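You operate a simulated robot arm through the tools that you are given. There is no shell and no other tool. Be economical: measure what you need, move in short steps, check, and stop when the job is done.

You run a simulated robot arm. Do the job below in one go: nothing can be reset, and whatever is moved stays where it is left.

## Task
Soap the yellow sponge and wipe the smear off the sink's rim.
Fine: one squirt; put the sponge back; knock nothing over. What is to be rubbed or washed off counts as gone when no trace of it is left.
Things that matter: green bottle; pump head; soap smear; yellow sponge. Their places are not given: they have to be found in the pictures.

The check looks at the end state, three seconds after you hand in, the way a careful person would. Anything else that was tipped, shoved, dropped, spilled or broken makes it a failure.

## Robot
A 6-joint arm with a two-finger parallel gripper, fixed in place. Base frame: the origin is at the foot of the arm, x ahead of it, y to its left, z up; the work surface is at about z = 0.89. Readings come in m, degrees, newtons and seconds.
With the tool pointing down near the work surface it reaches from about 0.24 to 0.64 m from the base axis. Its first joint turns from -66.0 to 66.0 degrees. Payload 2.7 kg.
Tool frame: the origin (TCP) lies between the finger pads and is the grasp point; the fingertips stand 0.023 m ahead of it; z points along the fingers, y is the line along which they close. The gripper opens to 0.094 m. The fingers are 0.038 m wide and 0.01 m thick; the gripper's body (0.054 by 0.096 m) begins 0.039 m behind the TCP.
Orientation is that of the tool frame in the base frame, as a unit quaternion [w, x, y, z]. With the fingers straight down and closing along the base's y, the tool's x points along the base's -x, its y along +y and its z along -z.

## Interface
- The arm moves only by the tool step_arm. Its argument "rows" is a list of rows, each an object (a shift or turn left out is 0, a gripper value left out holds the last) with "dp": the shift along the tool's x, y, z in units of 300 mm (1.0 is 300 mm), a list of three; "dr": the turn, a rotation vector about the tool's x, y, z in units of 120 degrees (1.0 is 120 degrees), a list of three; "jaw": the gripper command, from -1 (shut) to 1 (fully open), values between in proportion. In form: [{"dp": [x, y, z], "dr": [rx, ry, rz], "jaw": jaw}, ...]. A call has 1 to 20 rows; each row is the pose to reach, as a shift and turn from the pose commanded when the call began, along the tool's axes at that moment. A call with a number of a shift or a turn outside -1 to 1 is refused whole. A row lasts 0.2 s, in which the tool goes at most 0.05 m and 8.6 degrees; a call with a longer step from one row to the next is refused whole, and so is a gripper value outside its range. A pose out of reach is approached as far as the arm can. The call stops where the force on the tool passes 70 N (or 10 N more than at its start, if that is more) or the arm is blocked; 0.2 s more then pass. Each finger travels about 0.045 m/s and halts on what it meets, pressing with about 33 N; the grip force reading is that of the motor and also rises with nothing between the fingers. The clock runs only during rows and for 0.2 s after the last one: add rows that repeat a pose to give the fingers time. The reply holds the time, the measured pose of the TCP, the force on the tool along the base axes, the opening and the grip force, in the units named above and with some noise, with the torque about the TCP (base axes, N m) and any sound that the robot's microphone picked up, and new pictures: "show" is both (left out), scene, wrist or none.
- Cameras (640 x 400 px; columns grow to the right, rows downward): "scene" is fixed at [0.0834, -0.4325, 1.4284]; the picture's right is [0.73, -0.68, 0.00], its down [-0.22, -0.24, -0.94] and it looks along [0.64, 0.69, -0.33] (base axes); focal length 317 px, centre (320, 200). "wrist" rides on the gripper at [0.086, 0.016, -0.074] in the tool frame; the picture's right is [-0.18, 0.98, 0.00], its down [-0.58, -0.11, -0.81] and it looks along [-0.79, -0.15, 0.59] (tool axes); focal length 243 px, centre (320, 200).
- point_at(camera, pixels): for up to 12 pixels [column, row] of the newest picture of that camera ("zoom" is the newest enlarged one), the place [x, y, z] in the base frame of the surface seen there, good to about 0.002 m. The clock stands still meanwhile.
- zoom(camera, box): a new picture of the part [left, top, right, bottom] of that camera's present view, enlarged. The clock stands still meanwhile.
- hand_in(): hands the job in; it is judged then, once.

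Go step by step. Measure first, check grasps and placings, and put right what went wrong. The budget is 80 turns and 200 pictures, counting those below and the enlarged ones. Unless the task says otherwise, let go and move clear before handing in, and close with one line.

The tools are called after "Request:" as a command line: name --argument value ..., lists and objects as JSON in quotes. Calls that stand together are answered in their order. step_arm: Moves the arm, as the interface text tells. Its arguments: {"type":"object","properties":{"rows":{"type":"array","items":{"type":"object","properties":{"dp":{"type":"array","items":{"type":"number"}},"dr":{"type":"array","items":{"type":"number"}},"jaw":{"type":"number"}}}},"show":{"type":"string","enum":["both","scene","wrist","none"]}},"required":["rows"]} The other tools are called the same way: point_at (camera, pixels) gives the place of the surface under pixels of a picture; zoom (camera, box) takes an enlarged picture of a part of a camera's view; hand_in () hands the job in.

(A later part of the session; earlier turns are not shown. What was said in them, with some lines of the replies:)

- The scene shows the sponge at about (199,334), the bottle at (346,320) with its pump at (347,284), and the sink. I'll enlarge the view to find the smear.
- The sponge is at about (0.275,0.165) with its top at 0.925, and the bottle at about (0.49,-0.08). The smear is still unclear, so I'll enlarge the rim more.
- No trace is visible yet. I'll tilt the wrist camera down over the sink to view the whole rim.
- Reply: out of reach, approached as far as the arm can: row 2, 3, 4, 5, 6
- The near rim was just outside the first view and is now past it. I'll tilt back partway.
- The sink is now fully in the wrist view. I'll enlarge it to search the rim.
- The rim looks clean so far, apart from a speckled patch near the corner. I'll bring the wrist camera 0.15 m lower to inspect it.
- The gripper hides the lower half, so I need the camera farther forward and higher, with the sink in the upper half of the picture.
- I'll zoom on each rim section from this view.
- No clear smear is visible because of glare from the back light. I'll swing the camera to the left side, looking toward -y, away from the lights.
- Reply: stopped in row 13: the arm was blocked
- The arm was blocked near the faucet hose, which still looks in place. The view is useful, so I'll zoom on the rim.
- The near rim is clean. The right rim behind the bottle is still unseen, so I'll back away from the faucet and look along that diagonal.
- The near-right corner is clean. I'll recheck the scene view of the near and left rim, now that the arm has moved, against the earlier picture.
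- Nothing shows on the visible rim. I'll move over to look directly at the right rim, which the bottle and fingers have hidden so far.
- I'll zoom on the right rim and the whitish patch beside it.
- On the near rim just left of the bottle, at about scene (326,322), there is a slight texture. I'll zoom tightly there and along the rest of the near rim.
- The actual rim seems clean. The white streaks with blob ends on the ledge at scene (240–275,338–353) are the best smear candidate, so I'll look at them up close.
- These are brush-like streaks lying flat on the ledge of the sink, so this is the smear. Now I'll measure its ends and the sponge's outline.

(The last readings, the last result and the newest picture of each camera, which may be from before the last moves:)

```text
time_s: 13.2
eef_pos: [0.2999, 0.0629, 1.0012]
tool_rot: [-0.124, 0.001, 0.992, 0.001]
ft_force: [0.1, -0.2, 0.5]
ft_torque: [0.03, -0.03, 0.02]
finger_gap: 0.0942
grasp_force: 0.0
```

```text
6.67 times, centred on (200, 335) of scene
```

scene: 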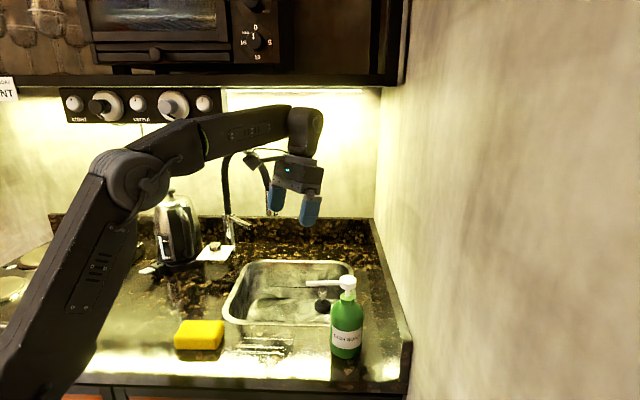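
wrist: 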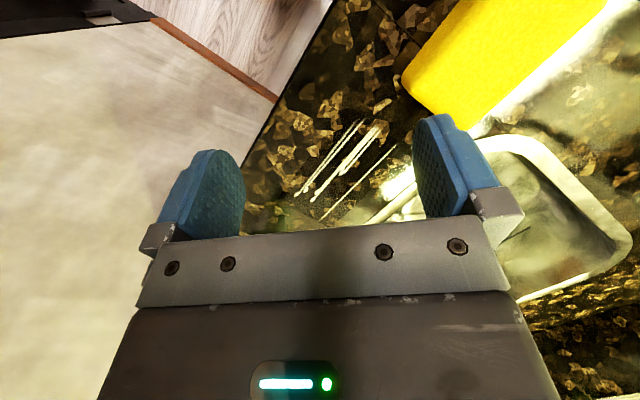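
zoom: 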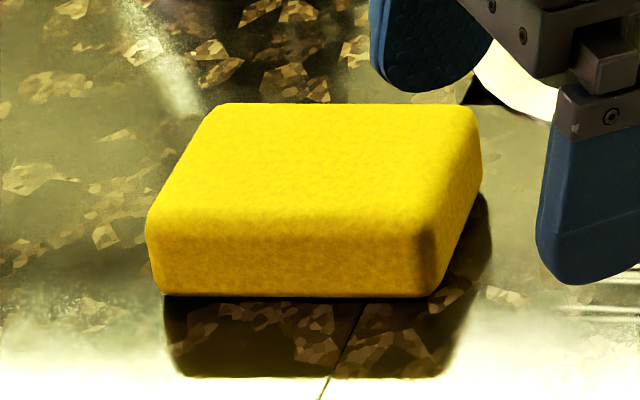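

The smear spans about 0.13 × 0.055 m in front of the sink. I'll pin down the sponge edges and the bottle, spout and pump more precisely before grasping.

Request:
point_at --camera "zoom" --pixels '[[155, 220], [150, 240], [165, 288], [300, 292], [430, 292], [425, 225], [225, 108], [465, 112], [470, 190], [320, 107], [310, 160]]'

Request:
zoom --camera "scene" --box '[296, 265, 376, 315]'

Request:
point_at --camera "zoom" --pixels '[[85, 143], [95, 150], [150, 145], [340, 145], [405, 90], [355, 90], [455, 90], [405, 115], [408, 180]]'

Request:
point_at --camera "scene" --pixels '[[332, 325], [346, 325], [361, 325], [346, 359], [333, 355], [360, 355]]'

```text
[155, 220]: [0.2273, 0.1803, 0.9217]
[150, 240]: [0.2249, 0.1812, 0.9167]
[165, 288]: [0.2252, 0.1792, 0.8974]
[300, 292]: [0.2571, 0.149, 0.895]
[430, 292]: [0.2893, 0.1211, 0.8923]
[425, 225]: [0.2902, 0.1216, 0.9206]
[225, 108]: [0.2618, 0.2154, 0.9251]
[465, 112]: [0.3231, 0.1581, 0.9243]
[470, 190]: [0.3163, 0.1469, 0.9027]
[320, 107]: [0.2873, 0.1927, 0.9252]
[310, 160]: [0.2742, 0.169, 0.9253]
```

```text
8.00 times, centred on (336, 290) of scene
```

zoom: 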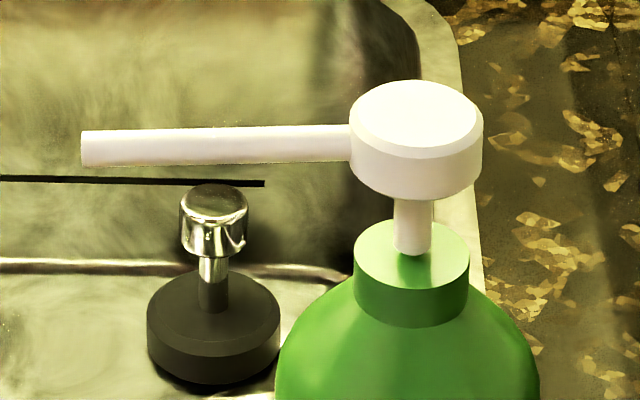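

```text
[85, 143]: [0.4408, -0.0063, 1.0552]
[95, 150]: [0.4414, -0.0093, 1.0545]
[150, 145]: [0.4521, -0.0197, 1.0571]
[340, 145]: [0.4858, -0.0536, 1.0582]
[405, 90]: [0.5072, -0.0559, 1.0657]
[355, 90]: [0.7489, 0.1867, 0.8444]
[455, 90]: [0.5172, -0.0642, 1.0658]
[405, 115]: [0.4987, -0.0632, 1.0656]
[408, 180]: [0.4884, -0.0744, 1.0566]
```

```text
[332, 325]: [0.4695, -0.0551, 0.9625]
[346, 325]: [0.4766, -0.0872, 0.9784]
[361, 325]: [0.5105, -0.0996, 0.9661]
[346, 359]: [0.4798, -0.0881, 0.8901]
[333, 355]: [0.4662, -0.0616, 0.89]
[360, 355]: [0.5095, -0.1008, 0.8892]
```

All is measured. The sponge centre is (0.274,0.168), about 88×57 mm and 35 mm high, with its long axis at -43°. The nozzle tip is (0.441,-0.007,1.055) and the pump top (0.50,-0.066,1.066). First I straighten the tool.

Request:
step_arm --rows '[{"dr": [0, -0.06, 0]}, {"dr": [0, -0.1187, 0]}, {"dr": [0, -0.1187, 0]}]' --show "none"

```text
time_s: 14.0
eef_pos: [0.3018, 0.0638, 1.0015]
tool_rot: [0.0, 0.002, 1.0, 0.001]
ft_force: [0.5, -0.1, -0.9]
ft_torque: [-0.02, 0.0, 0.01]
finger_gap: 0.0941
grasp_force: 0.1
```

Upright now. I'll go over the sponge and yaw by 43°.

Request:
step_arm --rows '[{"dp": [0.024, 0.066, 0], "dr": [0, 0, 0.06]}, {"dp": [0.048, 0.132, 0], "dr": [0, 0, 0.12]}, {"dp": [0.073, 0.199, 0], "dr": [0, 0, 0.18]}, {"dp": [0.097, 0.265, 0], "dr": [0, 0, 0.24]}, {"dp": [0.121, 0.331, 0], "dr": [0, 0, 0.3]}, {"dp": [0.145, 0.397, 0], "dr": [0, 0, 0.358]}, {"dp": [0.145, 0.397, 0], "dr": [0, 0, 0.358]}]'

```text
time_s: 15.6
eef_pos: [0.2565, 0.1828, 1.0024]
tool_rot: [-0.001, 0.369, 0.93, 0.0]
ft_force: [-0.8, 0.0, -0.2]
ft_torque: [-0.04, 0.0, 0.01]
finger_gap: 0.094
grasp_force: 0.1
```

scene: 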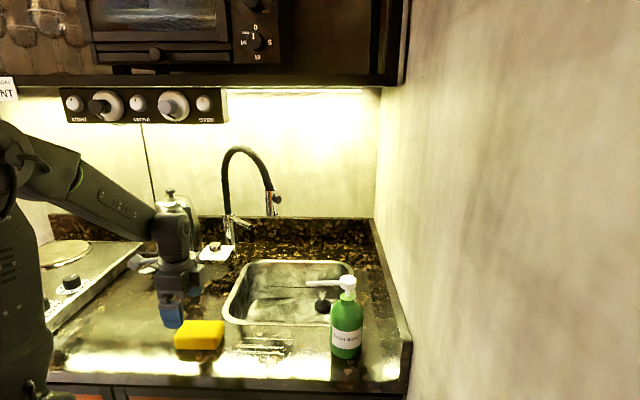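
wrist: 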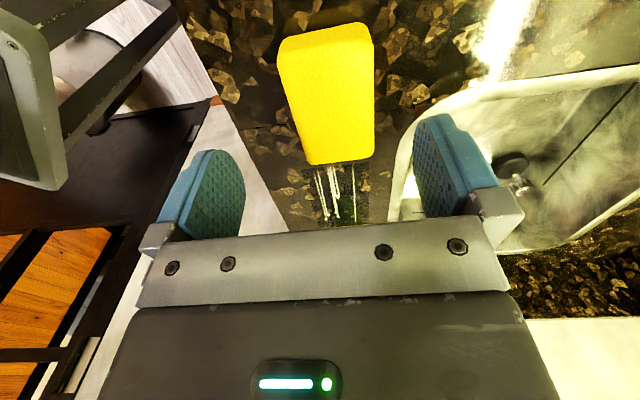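

The sponge is centred between the fingers (col ~328). I'll descend to z≈0.922 and close.

Request:
step_arm --rows '[{"dp": [0, 0, 0.1]}, {"dp": [0, 0, 0.2]}, {"dp": [0, 0, 0.267]}, {"dp": [0, 0, 0.267]}]' --show "both"

```text
time_s: 16.6
eef_pos: [0.2587, 0.1837, 0.9209]
tool_rot: [-0.001, 0.368, 0.93, 0.001]
ft_force: [0.5, -1.2, 0.3]
ft_torque: [-0.02, -0.01, 0.02]
finger_gap: 0.0941
grasp_force: 0.1
```

scene: 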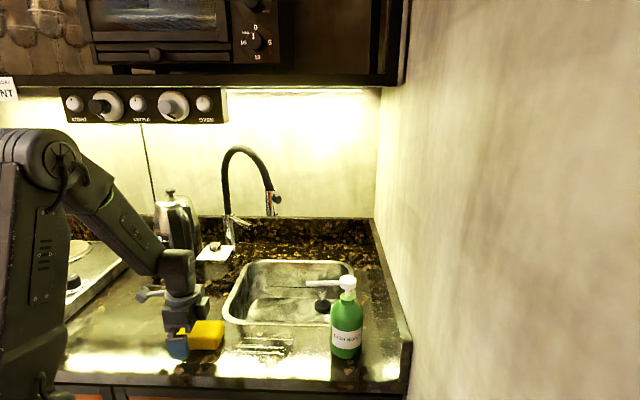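
wrist: 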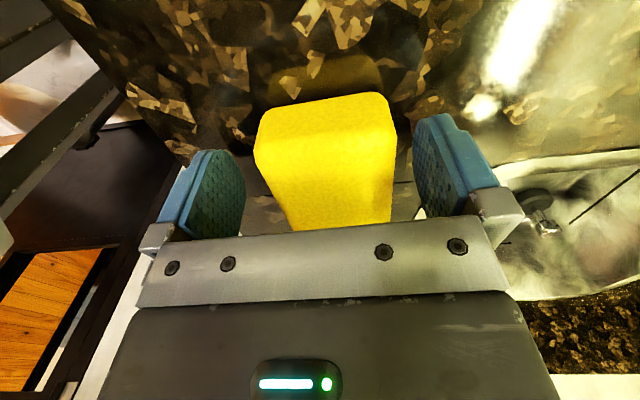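

Both fingers straddle the sponge. I'll close and check.

Request:
step_arm --rows '[{"jaw": 0.0}, {"jaw": 0.0}, {"jaw": 0.0}, {"jaw": 0.0}, {"jaw": 0.0}]' --show "wrist"

```text
time_s: 17.8
eef_pos: [0.2582, 0.1831, 0.9216]
tool_rot: [-0.001, 0.368, 0.93, 0.0]
ft_force: [-0.1, -0.1, 0.0]
ft_torque: [0.01, 0.0, -0.01]
finger_gap: 0.059
grasp_force: 32.9
```

wrist: 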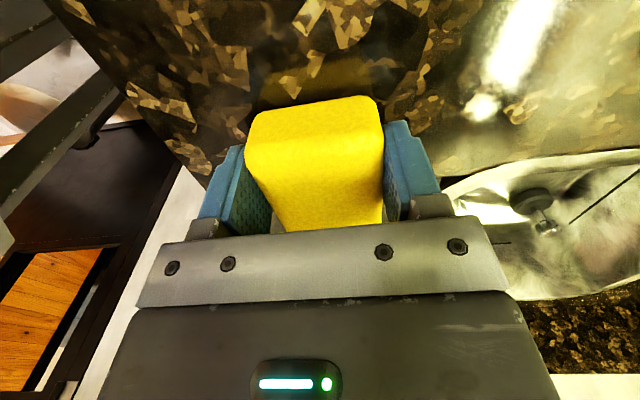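

The sponge is held (gap 0.059, 33 N). I'll lift 5 cm and carry it under the spout.

Request:
step_arm --rows '[{"dp": [0, 0, -0.085]}, {"dp": [0, 0, -0.167]}, {"dp": [-0.14, -0.01, -0.167]}, {"dp": [-0.28, -0.02, -0.167]}, {"dp": [-0.42, -0.03, -0.167]}, {"dp": [-0.55, -0.04, -0.167]}, {"dp": [-0.6, -0.05, -0.167]}, {"dp": [-0.6, -0.05, -0.167]}]'

```text
time_s: 19.6
eef_pos: [0.38, 0.0489, 0.9728]
tool_rot: [-0.002, 0.369, 0.93, 0.0]
ft_force: [-0.3, -0.8, -0.3]
ft_torque: [-0.03, 0.0, 0.02]
finger_gap: 0.0588
grasp_force: 32.5
```

scene: 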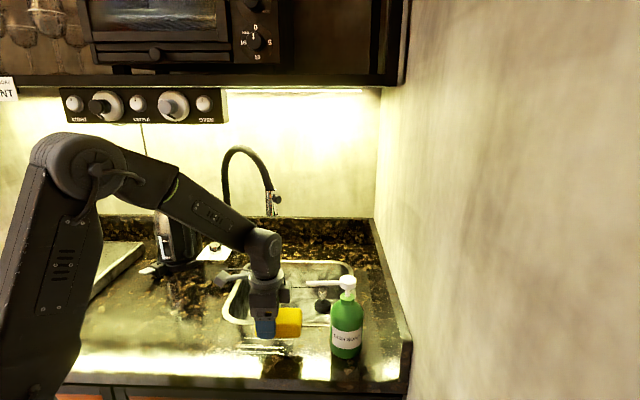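
wrist: 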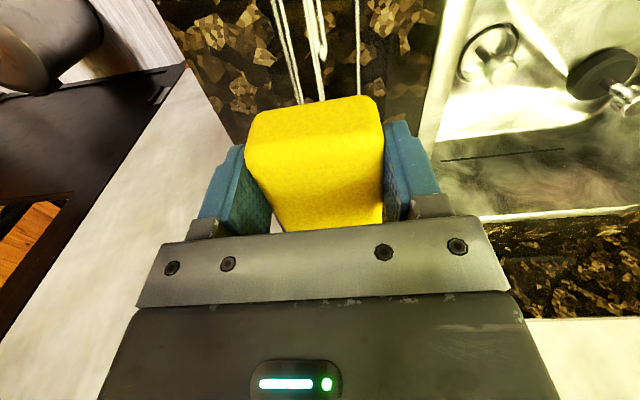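

No collision, about 4 cm to go. I'll approach slowly, look, then lower.

Request:
step_arm --rows '[{"dp": [-0.07, 0, 0.05]}, {"dp": [-0.138, 0, 0.1]}, {"dp": [-0.138, 0, 0.15]}, {"dp": [-0.138, 0, 0.169]}, {"dp": [-0.138, 0, 0.169]}]'

Request:
zoom --camera "scene" --box '[240, 260, 380, 370]'

```text
time_s: 20.8
eef_pos: [0.4096, 0.0197, 0.9212]
tool_rot: [-0.001, 0.368, 0.93, 0.0]
ft_force: [-0.1, -2.0, 2.1]
ft_torque: [-0.1, -0.01, -0.03]
finger_gap: 0.0588
grasp_force: 32.8
```

scene: 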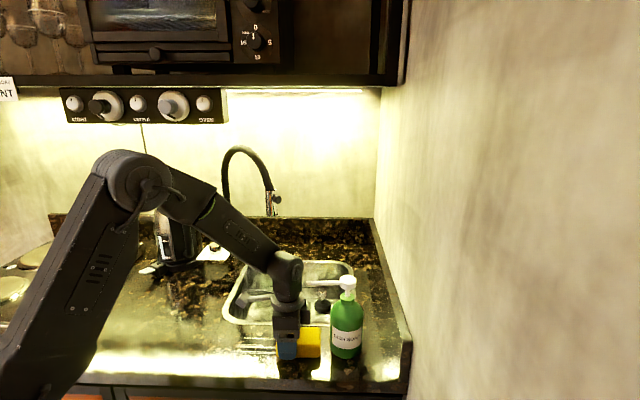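
wrist: 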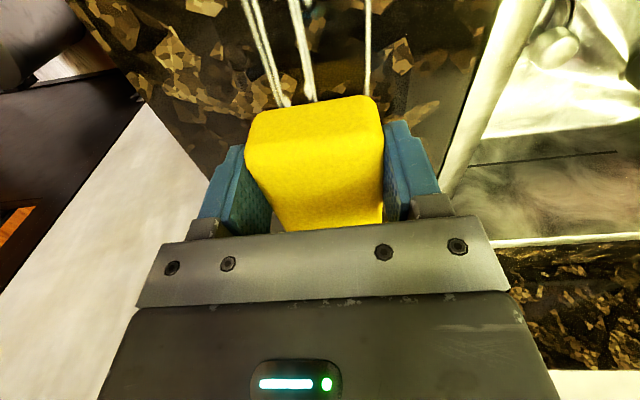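

```text
3.64 times, centred on (310, 315) of scene
```

zoom: 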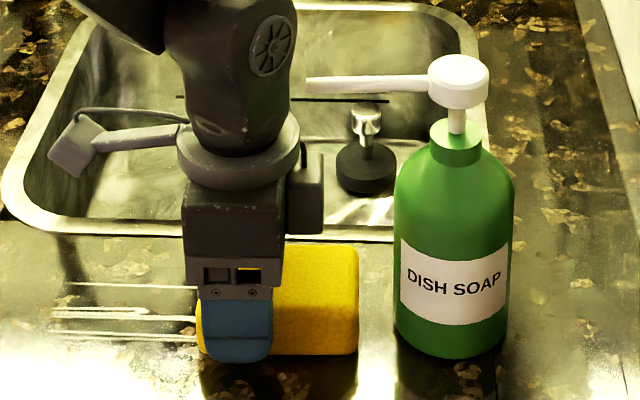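

The sponge is on the counter under the spout with 2 N of contact. A protruding box on the gripper sits below the spout tip, so I'll open, slide back toward -u with the fingers alongside the sponge, then rise.

Request:
step_arm --rows '[{"jaw": 1}, {"jaw": 1}, {"jaw": 1}, {"jaw": 1}, {"jaw": 1}, {"dp": [0.08, 0, -0.005], "jaw": 1}, {"dp": [0.18, 0, -0.005], "jaw": 1}, {"dp": [0.3, 0, -0.005], "jaw": 1}, {"dp": [0.36, 0, -0.005], "jaw": 1}, {"dp": [0.36, 0, -0.14], "jaw": 1}, {"dp": [0.36, 0, -0.28], "jaw": 1}, {"dp": [0.36, 0, -0.42], "jaw": 1}, {"dp": [0.36, 0, -0.56], "jaw": 1}, {"dp": [0.36, 0, -0.7], "jaw": 1}, {"dp": [0.36, 0, -0.7], "jaw": 1}]'

Request:
zoom --camera "scene" --box '[230, 265, 370, 365]'

```text
time_s: 24.0
eef_pos: [0.331, 0.0904, 1.1305]
tool_rot: [0.0, 0.368, 0.93, 0.0]
ft_force: [-0.6, 0.2, -0.4]
ft_torque: [-0.01, 0.02, 0.02]
finger_gap: 0.0939
grasp_force: 0.0
```

scene: 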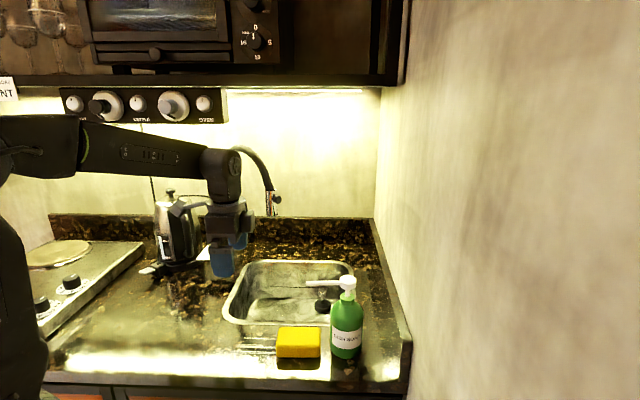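
wrist: 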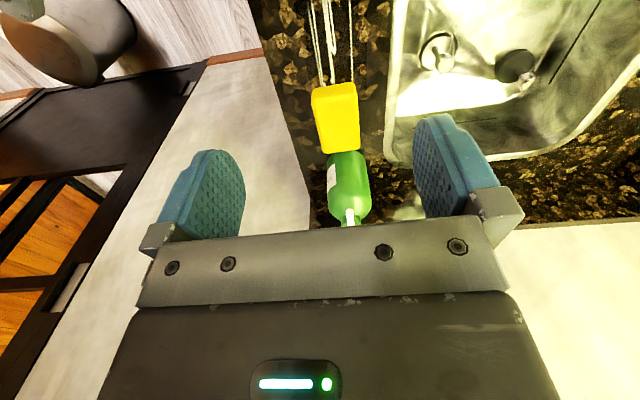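

```text
4.00 times, centred on (300, 315) of scene
```

zoom: 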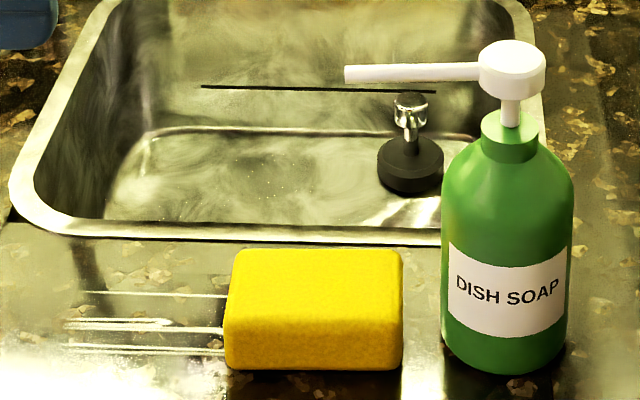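

The sponge is released in place. I'll check that the spout tip is above its top face and re-measure the pump.

Request:
point_at --camera "zoom" --pixels '[[347, 72], [238, 256], [400, 256], [232, 365], [398, 368], [315, 285], [380, 290], [512, 55], [490, 55], [535, 55], [512, 44], [512, 66]]'

```text
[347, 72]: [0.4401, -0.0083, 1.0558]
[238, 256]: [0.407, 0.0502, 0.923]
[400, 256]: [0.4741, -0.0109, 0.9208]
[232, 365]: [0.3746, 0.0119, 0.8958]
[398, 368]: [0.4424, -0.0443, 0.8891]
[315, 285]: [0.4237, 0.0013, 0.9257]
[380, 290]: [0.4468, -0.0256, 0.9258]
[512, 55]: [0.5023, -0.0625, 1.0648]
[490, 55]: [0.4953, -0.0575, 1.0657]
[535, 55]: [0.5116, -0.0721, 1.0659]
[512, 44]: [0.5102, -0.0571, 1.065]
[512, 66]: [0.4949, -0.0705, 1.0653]
```

The spout tip is over the sponge top, and the pump centre is (0.503,-0.065). I'll close the fingers and move above the pump at z 1.13.

Request:
step_arm --rows '[{"jaw": -1}, {"jaw": -1, "dp": [-0.11, 0.002, 0]}, {"jaw": -1, "dp": [-0.25, 0.004, 0]}, {"jaw": -1, "dp": [-0.39, 0.006, 0]}, {"jaw": -1, "dp": [-0.53, 0.008, 0]}, {"jaw": -1, "dp": [-0.66, 0.01, 0]}, {"jaw": -1, "dp": [-0.771, 0.013, 0]}, {"jaw": -1, "dp": [-0.771, 0.013, 0]}, {"jaw": -1, "dp": [-0.771, 0.013, 0]}]'

Request:
zoom --camera "scene" --box '[290, 210, 410, 310]'

```text
time_s: 26.0
eef_pos: [0.5022, -0.0624, 1.1309]
tool_rot: [0.0, 0.368, 0.93, 0.0]
ft_force: [0.2, -1.0, -0.1]
ft_torque: [0.03, 0.01, 0.01]
finger_gap: 0.0
grasp_force: 32.9
```

scene: 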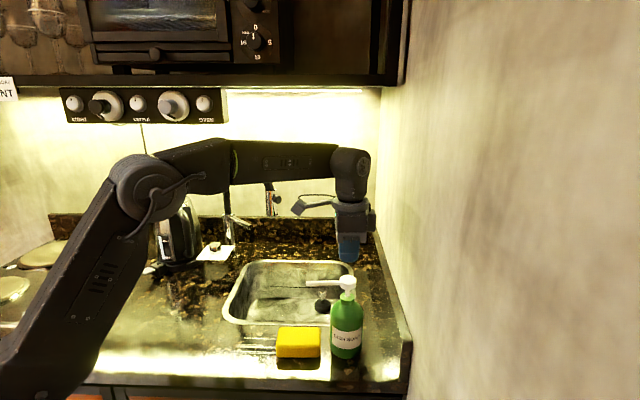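
wrist: 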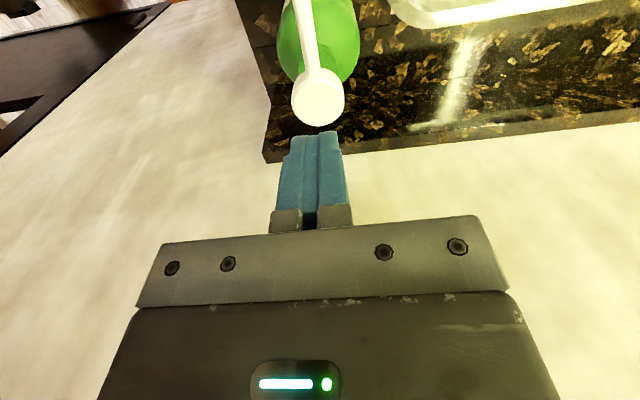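

```text
4.00 times, centred on (350, 260) of scene
```

zoom: 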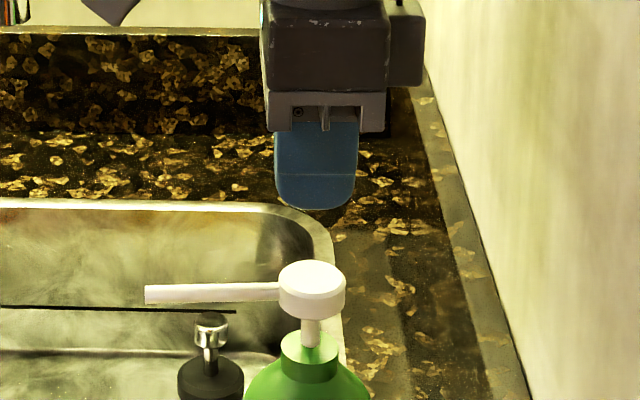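

The fingers are aligned above the pump head. I'll descend to just above it and then press slowly, in small increments.

Request:
step_arm --rows '[{"dp": [-0.008, -0.005, 0.06]}, {"dp": [-0.008, -0.005, 0.115]}, {"dp": [-0.008, -0.005, 0.13]}, {"dp": [-0.008, -0.005, 0.14]}, {"dp": [-0.008, -0.005, 0.15]}, {"dp": [-0.008, -0.005, 0.16]}]' --show "scene"

Request:
zoom --camera "scene" --box '[290, 250, 390, 320]'

```text
time_s: 27.4
eef_pos: [0.5035, -0.0652, 1.0832]
tool_rot: [0.0, 0.369, 0.93, 0.002]
ft_force: [0.7, -1.2, 3.9]
ft_torque: [-0.02, -0.01, -0.02]
finger_gap: 0.0
grasp_force: 33.2
```

scene: 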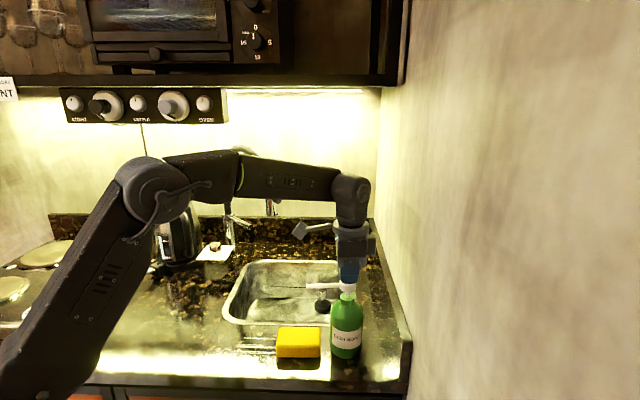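

```text
5.71 times, centred on (340, 285) of scene
```

zoom: 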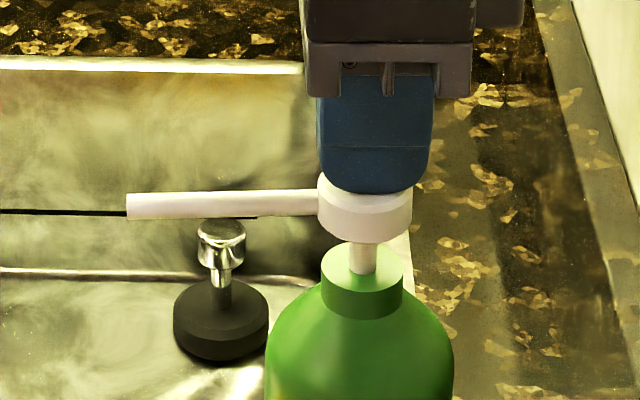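

In contact at 3.9 N and the pump is moving. I'll continue the same stroke down about 12 mm more.

Request:
step_arm --rows '[{"dp": [0, 0, 0.01]}, {"dp": [0, 0, 0.02]}, {"dp": [0, 0, 0.03]}, {"dp": [0, 0, 0.04]}]' --show "scene"

Request:
zoom --camera "scene" --box '[270, 260, 390, 365]'

```text
time_s: 28.4
eef_pos: [0.5034, -0.0646, 1.0734]
tool_rot: [0.004, 0.368, 0.93, 0.001]
ft_force: [-0.4, 2.1, 29.4]
ft_torque: [0.16, 0.11, -0.06]
finger_gap: 0.0
grasp_force: 33.7
```

scene: 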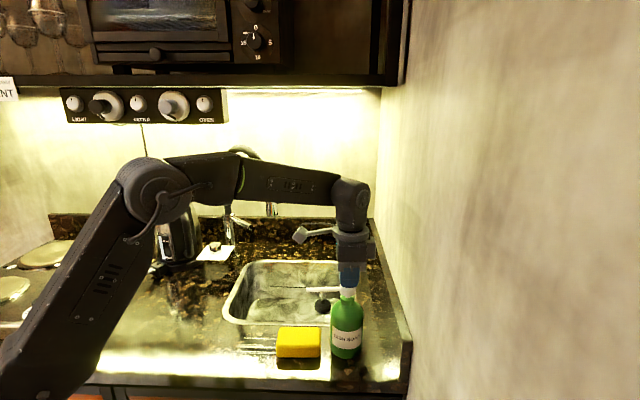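

```text
3.81 times, centred on (330, 312) of scene
```

zoom: 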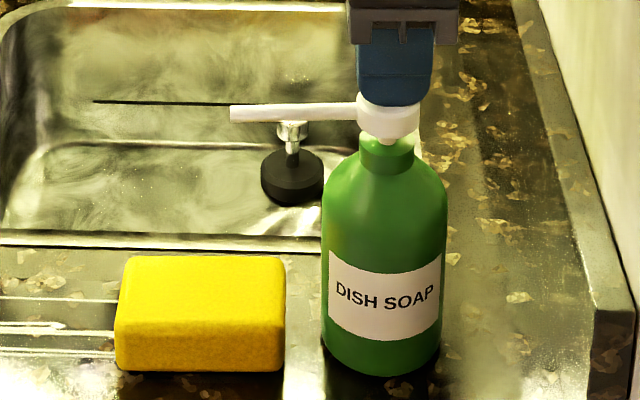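

Force is 29 N near the end of the stroke and no soap is visible yet. I'll press slightly further and hold.

Request:
step_arm --rows '[{"dp": [0, 0, 0.007]}, {"dp": [0, 0, 0.012]}, {"dp": [0, 0, 0.012]}]' --show "scene"

Request:
zoom --camera "scene" --box '[270, 260, 390, 365]'

```text
time_s: 29.2
eef_pos: [0.5029, -0.0648, 1.0723]
tool_rot: [0.005, 0.368, 0.93, 0.003]
ft_force: [-5.9, 5.8, 40.7]
ft_torque: [0.48, 0.42, 0.09]
finger_gap: 0.0
grasp_force: 33.3
```

scene: 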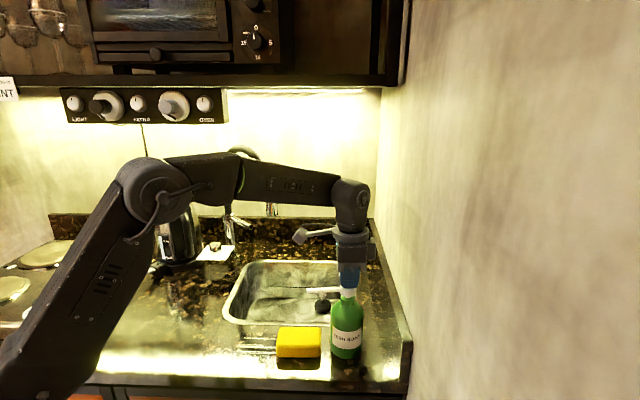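

```text
3.81 times, centred on (330, 312) of scene
```

zoom: 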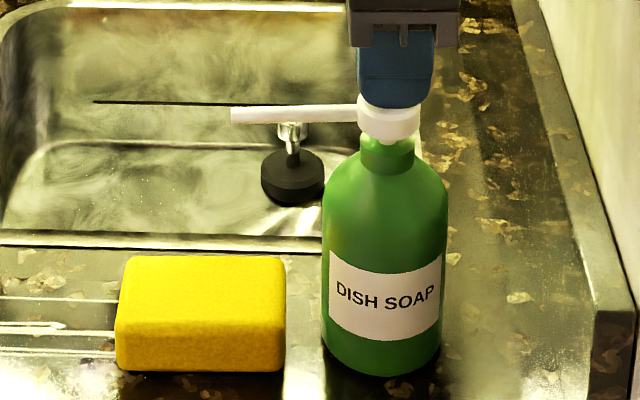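

The pump has bottomed out (z stays at 1.072 while force rises to 41 N). I'll release straight up and check the sponge for soap.

Request:
step_arm --rows '[{"dp": [0, 0, -0.015]}, {"dp": [0, 0, -0.04]}, {"dp": [0, 0, -0.08]}, {"dp": [0, 0, -0.15]}, {"dp": [0, 0, -0.2]}, {"dp": [0, 0, -0.2]}]'

Request:
zoom --camera "scene" --box '[270, 260, 390, 365]'

Request:
zoom --camera "scene" --box '[270, 320, 334, 360]'

```text
time_s: 30.6
eef_pos: [0.5036, -0.0661, 1.1267]
tool_rot: [-0.001, 0.368, 0.93, 0.001]
ft_force: [-0.2, 0.5, 0.6]
ft_torque: [-0.03, -0.02, 0.02]
finger_gap: 0.0001
grasp_force: 33.4
```

scene: 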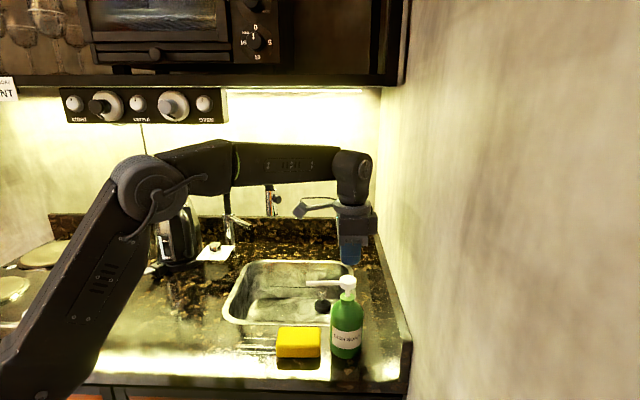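
wrist: 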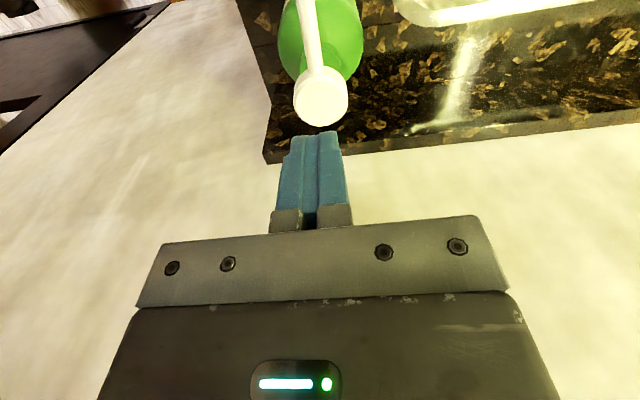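

```text
3.81 times, centred on (330, 312) of scene
```

zoom: 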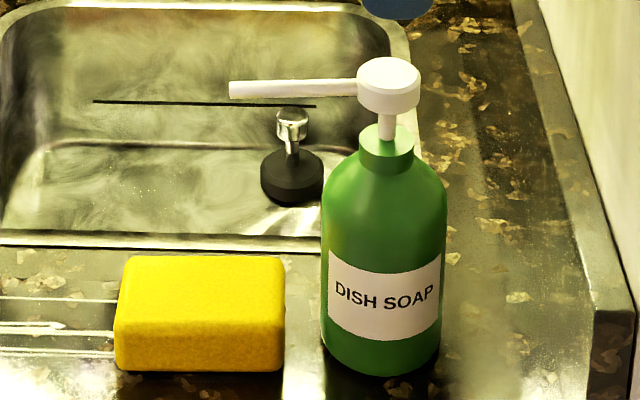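

```text
10.00 times, centred on (302, 340) of scene
```

zoom: 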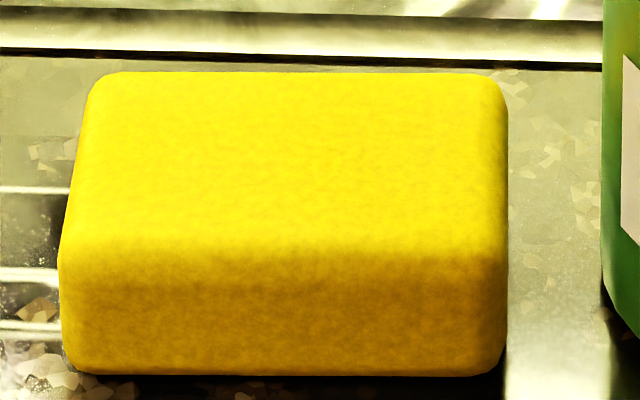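

The pump has sprung back and the bottle stands. Soap isn't obvious on the sponge from this angle, so I'll move back and look from above with the wrist camera.

Request:
step_arm --rows '[{"dp": [0.14, -0.002, 0]}, {"dp": [0.28, -0.004, 0]}, {"dp": [0.42, -0.006, 0]}, {"dp": [0.56, -0.008, 0]}, {"dp": [0.7, -0.01, 0], "jaw": 1}, {"dp": [0.771, -0.01, 0], "jaw": 1}, {"dp": [0.771, -0.01, 0], "jaw": 1}, {"dp": [0.771, -0.01, 0], "jaw": 1}, {"dp": [0.771, -0.01, 0], "jaw": 1}, {"dp": [0.771, -0.01, 0], "jaw": 1}]'

Request:
zoom --camera "wrist" --box '[280, 60, 400, 240]'

```text
time_s: 32.8
eef_pos: [0.3331, 0.0899, 1.1266]
tool_rot: [-0.001, 0.368, 0.93, 0.0]
ft_force: [-0.2, 0.4, 0.9]
ft_torque: [0.0, -0.02, 0.01]
finger_gap: 0.0939
grasp_force: 0.0
```

scene: 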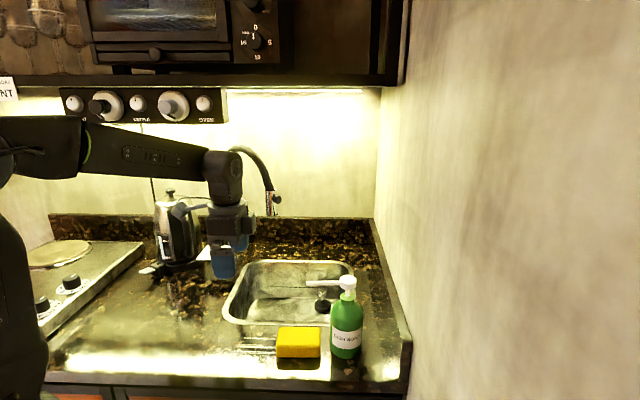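
wrist: 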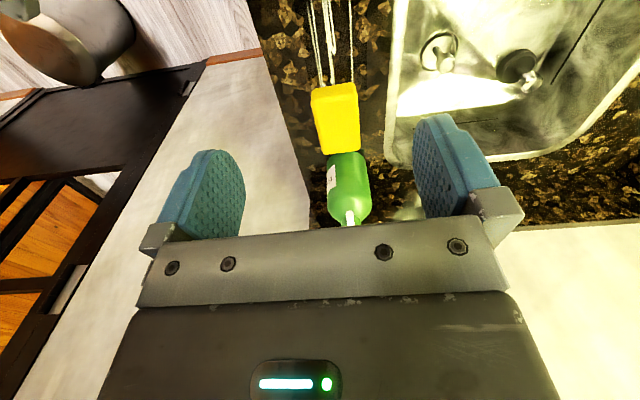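

```text
2.22 times, centred on (340, 150) of wrist
```

zoom: 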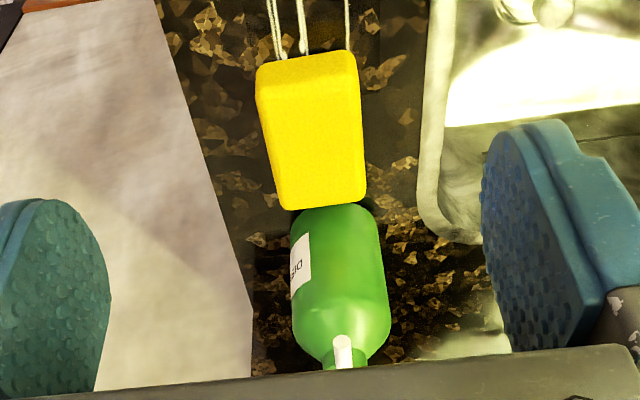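

No soap is visible, so it may not be drawn. The wipe itself will tell. I'll re-grasp by lowering behind the sponge, sliding forward along +u and closing.

Request:
step_arm --rows '[{"dp": [0, 0.003, 0.14]}, {"dp": [0, 0.003, 0.28]}, {"dp": [0, 0.003, 0.42]}, {"dp": [0, 0.003, 0.56]}, {"dp": [0, 0.003, 0.66]}, {"dp": [0, 0.003, 0.682]}, {"dp": [-0.1, 0.003, 0.682]}, {"dp": [-0.22, 0.003, 0.682]}, {"dp": [-0.31, 0.003, 0.682]}, {"dp": [-0.346, 0.003, 0.682]}, {"dp": [-0.346, 0.003, 0.682]}, {"dp": [-0.346, 0.003, 0.682], "jaw": 0}, {"dp": [-0.346, 0.003, 0.682], "jaw": 0}, {"dp": [-0.346, 0.003, 0.682], "jaw": 0}, {"dp": [-0.346, 0.003, 0.682], "jaw": 0}, {"dp": [-0.346, 0.003, 0.682], "jaw": 0}]'

Request:
zoom --camera "scene" --box '[230, 260, 370, 370]'

```text
time_s: 36.2
eef_pos: [0.4076, 0.0208, 0.9226]
tool_rot: [-0.001, 0.368, 0.93, 0.0]
ft_force: [-0.4, -0.8, 0.2]
ft_torque: [0.02, 0.01, 0.01]
finger_gap: 0.059
grasp_force: 32.9
```

scene: 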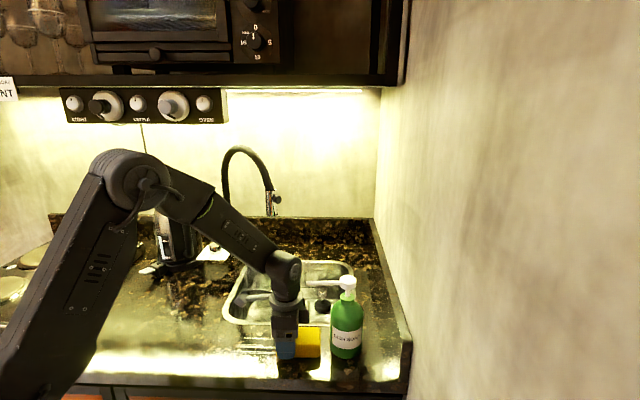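
wrist: 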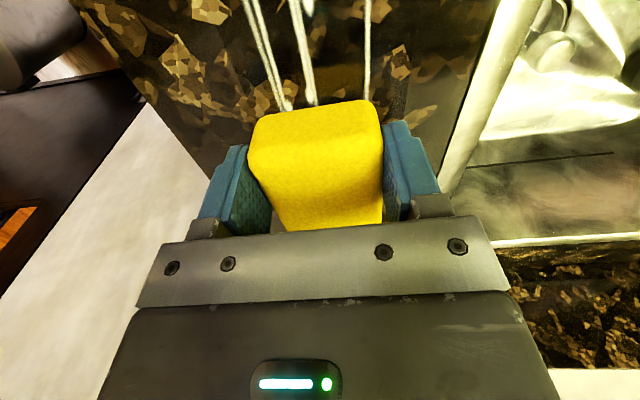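

```text
3.64 times, centred on (300, 315) of scene
```

zoom: 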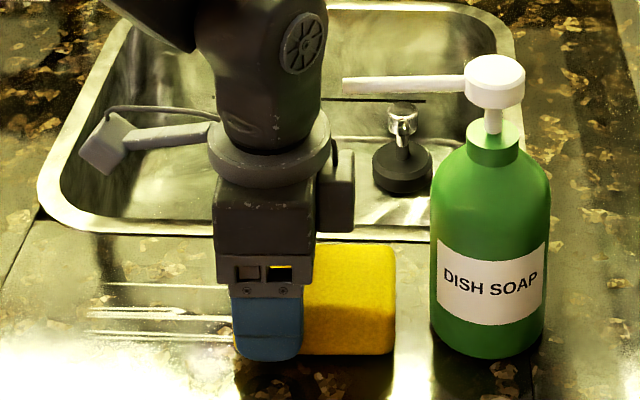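

The sponge is held again. I'll press lightly and wipe toward -u and back, with small sideways offsets.

Request:
step_arm --rows '[{"dp": [0, 0.01, 0.006]}, {"dp": [0.08, 0.02, 0.01]}, {"dp": [0.18, 0.02, 0.01]}, {"dp": [0.28, 0.02, 0.01]}, {"dp": [0.38, 0.02, 0.01]}, {"dp": [0.45, 0.02, 0.01]}, {"dp": [0.45, -0.01, 0.01]}, {"dp": [0.38, -0.015, 0.01]}, {"dp": [0.28, -0.015, 0.01]}, {"dp": [0.18, -0.015, 0.01]}, {"dp": [0.08, -0.015, 0.01]}, {"dp": [0.0, -0.01, 0.01]}, {"dp": [0.0, 0.02, 0.01]}]'

Request:
zoom --camera "scene" --box '[210, 300, 330, 375]'

```text
time_s: 39.0
eef_pos: [0.413, 0.0234, 0.9185]
tool_rot: [0.0, 0.368, 0.93, -0.001]
ft_force: [-7.4, -10.6, 26.7]
ft_torque: [-0.09, 0.47, 0.15]
finger_gap: 0.0591
grasp_force: 33.0
```

scene: 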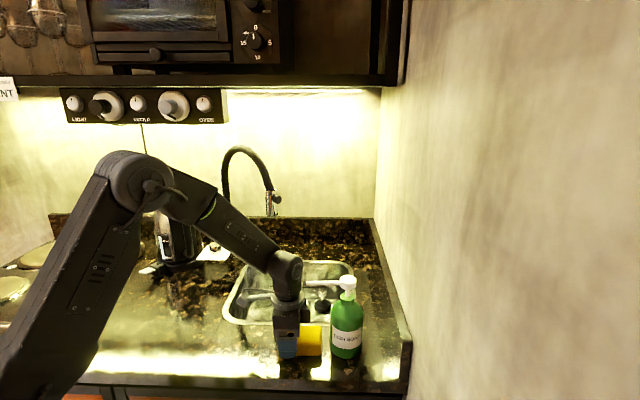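
wrist: 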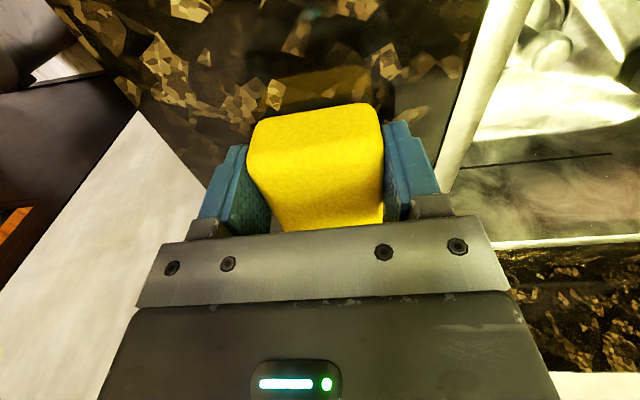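

```text
5.33 times, centred on (270, 338) of scene
```

zoom: 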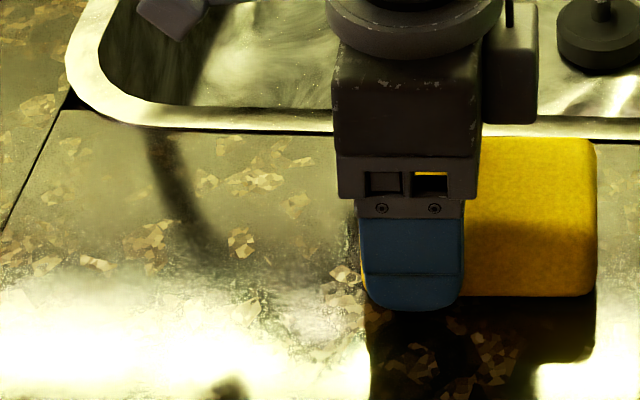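

The streaks are gone. I'll lift the sponge straight up, back it out and inspect the wiped patch.

Request:
step_arm --rows '[{"dp": [0, 0, -0.05]}, {"dp": [0.05, 0, -0.1]}, {"dp": [0.17, 0, -0.167]}, {"dp": [0.3, 0, -0.2]}, {"dp": [0.44, 0, -0.2]}, {"dp": [0.58, 0, -0.2]}, {"dp": [0.7, 0, -0.2]}, {"dp": [0.7, 0, -0.2]}]'

Request:
zoom --camera "scene" --box '[220, 310, 348, 375]'

Request:
zoom --camera "scene" --box '[240, 325, 304, 365]'

```text
time_s: 40.8
eef_pos: [0.2583, 0.1703, 0.9808]
tool_rot: [-0.001, 0.368, 0.93, 0.0]
ft_force: [-0.1, 0.4, -0.4]
ft_torque: [0.01, 0.0, -0.02]
finger_gap: 0.059
grasp_force: 33.1
```

scene: 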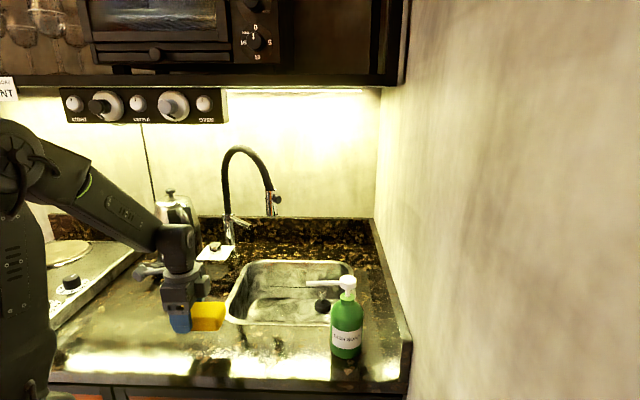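
wrist: 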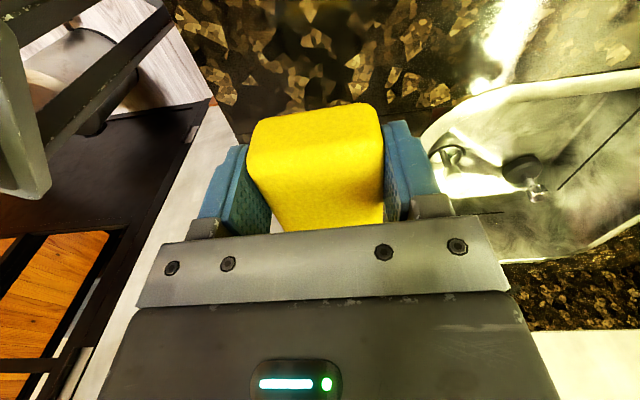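

```text
5.00 times, centred on (284, 342) of scene
```

zoom: 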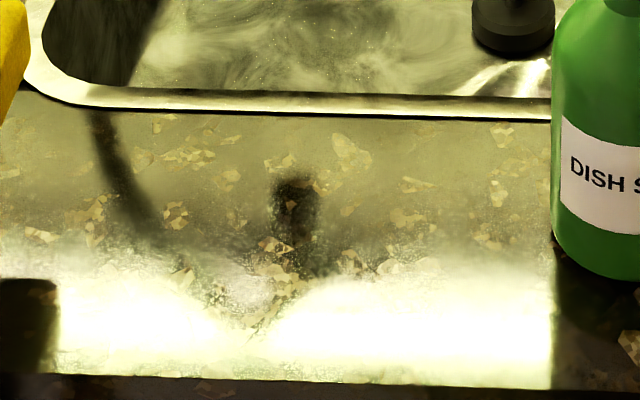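

```text
10.00 times, centred on (272, 345) of scene
```

zoom: 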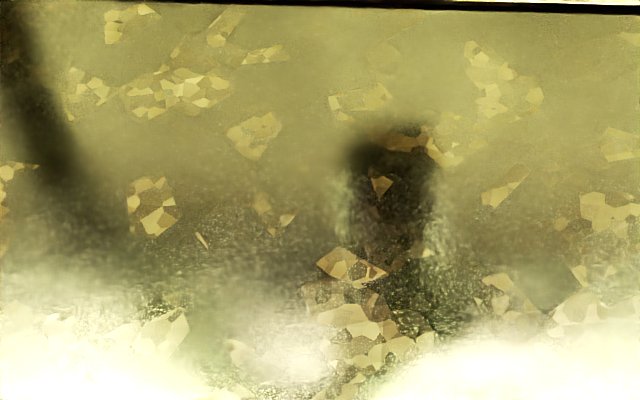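

The patch is clean. I'll return the sponge to its original place (TCP 0.258,0.183), lowering gently.

Request:
step_arm --rows '[{"dp": [0.029, 0.031, 0]}, {"dp": [0.029, 0.031, 0.1]}, {"dp": [0.029, 0.031, 0.17]}, {"dp": [0.029, 0.031, 0.194]}, {"dp": [0.029, 0.031, 0.194]}]'

Request:
zoom --camera "scene" --box '[140, 290, 260, 370]'

```text
time_s: 42.0
eef_pos: [0.2599, 0.1805, 0.9211]
tool_rot: [0.0, 0.369, 0.93, 0.001]
ft_force: [-0.5, -1.2, -0.5]
ft_torque: [0.0, 0.02, 0.01]
finger_gap: 0.0592
grasp_force: 32.8
```

scene: 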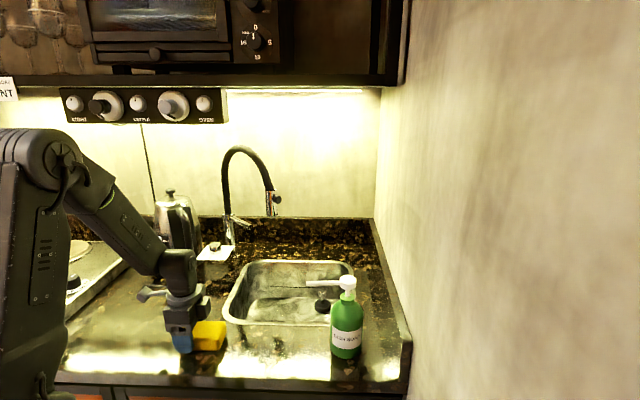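
wrist: 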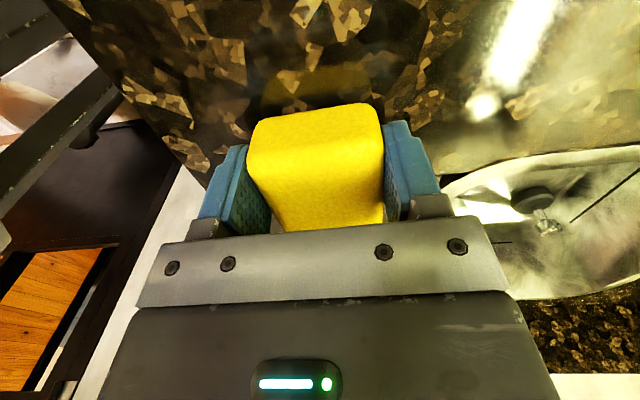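

```text
5.00 times, centred on (200, 330) of scene
```

zoom: 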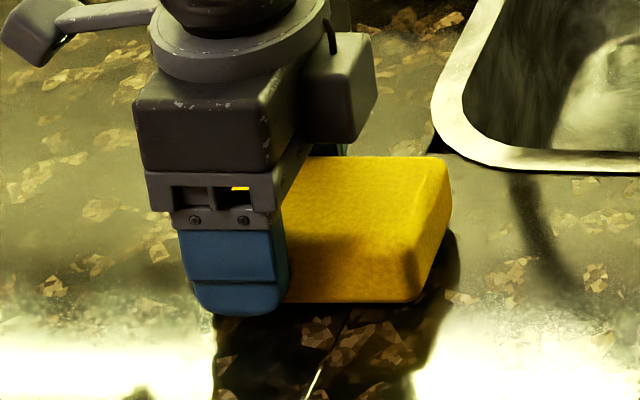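

Not quite touching yet, and about 3 mm off. I'll nudge and lower a couple of millimetres until there is contact.

Request:
step_arm --rows '[{"dp": [0.01, 0.002, 0.002]}, {"dp": [0.01, 0.002, 0.005]}, {"dp": [0.01, 0.002, 0.005]}]' --show "none"

```text
time_s: 42.8
eef_pos: [0.2577, 0.1833, 0.9211]
tool_rot: [0.0, 0.369, 0.93, 0.0]
ft_force: [-0.2, 0.5, -0.5]
ft_torque: [0.01, 0.01, -0.01]
finger_gap: 0.0589
grasp_force: 32.9
```

Request:
step_arm --rows '[{"dp": [0, 0, 0.005]}, {"dp": [0, 0, 0.009]}, {"dp": [0, 0, 0.009]}]' --show "none"

```text
time_s: 43.6
eef_pos: [0.2587, 0.1842, 0.9182]
tool_rot: [-0.001, 0.369, 0.93, 0.001]
ft_force: [-6.5, -7.5, 31.1]
ft_torque: [-0.19, 0.13, -0.15]
finger_gap: 0.0591
grasp_force: 33.1
```

Firm contact (31 N). I'll ease up a little to about no load, then open and rise straight up.

Request:
step_arm --rows '[{"dp": [0, 0, -0.005]}, {"dp": [0, 0, -0.007]}, {"dp": [0, 0, -0.007], "jaw": 1}, {"dp": [0, 0, -0.007], "jaw": 1}, {"dp": [0, 0, -0.007], "jaw": 1}, {"dp": [0, 0, -0.007], "jaw": 1}, {"dp": [0, 0, -0.007], "jaw": 1}, {"dp": [0, 0, -0.1], "jaw": 1}, {"dp": [0, 0, -0.25], "jaw": 1}, {"dp": [0, 0, -0.4], "jaw": 1}, {"dp": [0.05, 0.05, -0.55], "jaw": 1}, {"dp": [0.05, 0.05, -0.55], "jaw": 1}]'

Request:
zoom --camera "scene" --box '[150, 260, 390, 380]'

Request:
point_at --camera "scene" --pixels '[[184.7, 348.2], [224.5, 348.8], [206.5, 329], [193.7, 321.2], [229.7, 321.8], [347, 293], [346, 325]]'

```text
time_s: 46.2
eef_pos: [0.2567, 0.2051, 1.0835]
tool_rot: [-0.001, 0.368, 0.93, 0.001]
ft_force: [-0.6, 0.0, 0.9]
ft_torque: [0.01, -0.02, 0.0]
finger_gap: 0.0939
grasp_force: 0.1
```

scene: 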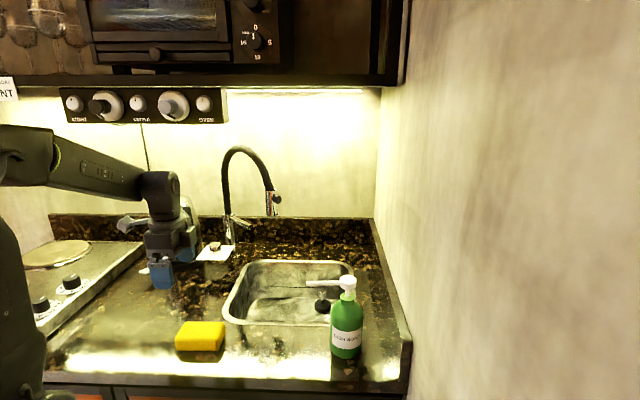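
wrist: 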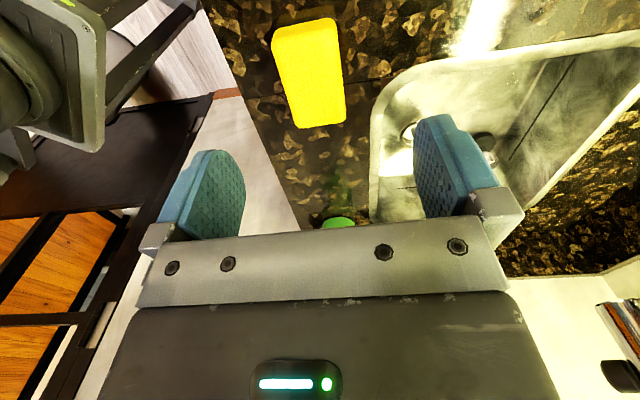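

```text
2.67 times, centred on (270, 320) of scene
```

zoom: 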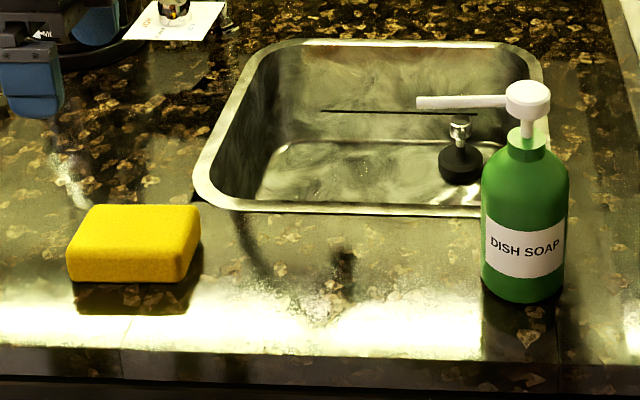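

```text
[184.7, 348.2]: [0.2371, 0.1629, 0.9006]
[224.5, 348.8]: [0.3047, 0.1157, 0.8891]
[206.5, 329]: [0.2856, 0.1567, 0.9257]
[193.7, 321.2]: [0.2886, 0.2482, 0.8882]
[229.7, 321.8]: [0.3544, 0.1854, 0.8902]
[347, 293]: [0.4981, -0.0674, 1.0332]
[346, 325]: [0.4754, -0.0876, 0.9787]
```

The sponge is back within about 2 mm of its original pixels (175–225) and the bottle is unmoved. One last check of the wiped patch from above.

Request:
zoom --camera "wrist" --box '[270, 110, 400, 225]'

Request:
zoom --camera "scene" --box '[225, 318, 305, 368]'

```text
3.48 times, centred on (335, 168) of wrist
```

zoom: 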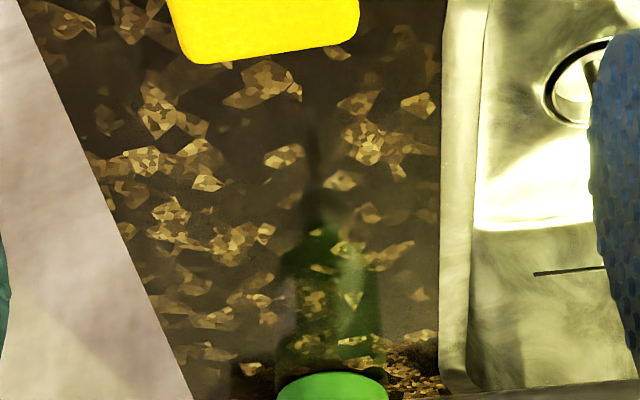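

```text
8.00 times, centred on (265, 343) of scene
```

zoom: 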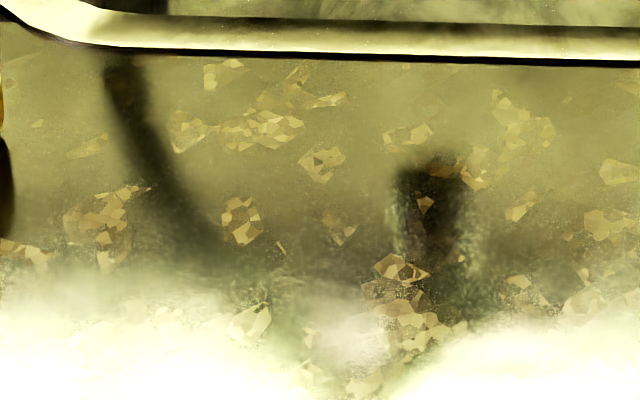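

No streaks remain. The dark and bright blurs are reflections of the faucet, bottle and lights. The gripper is clear, so I'm handing in.

Request:
hand_in

```text
The job is handed in.
```

I gave the sponge one squirt from the green bottle, wiped the smear off until no streaks showed, and put the sponge back within about 2 mm of where it was. I never saw soap on the sponge itself. Partway through, the arm was blocked once near the faucet hose, but nothing looked moved or knocked over.
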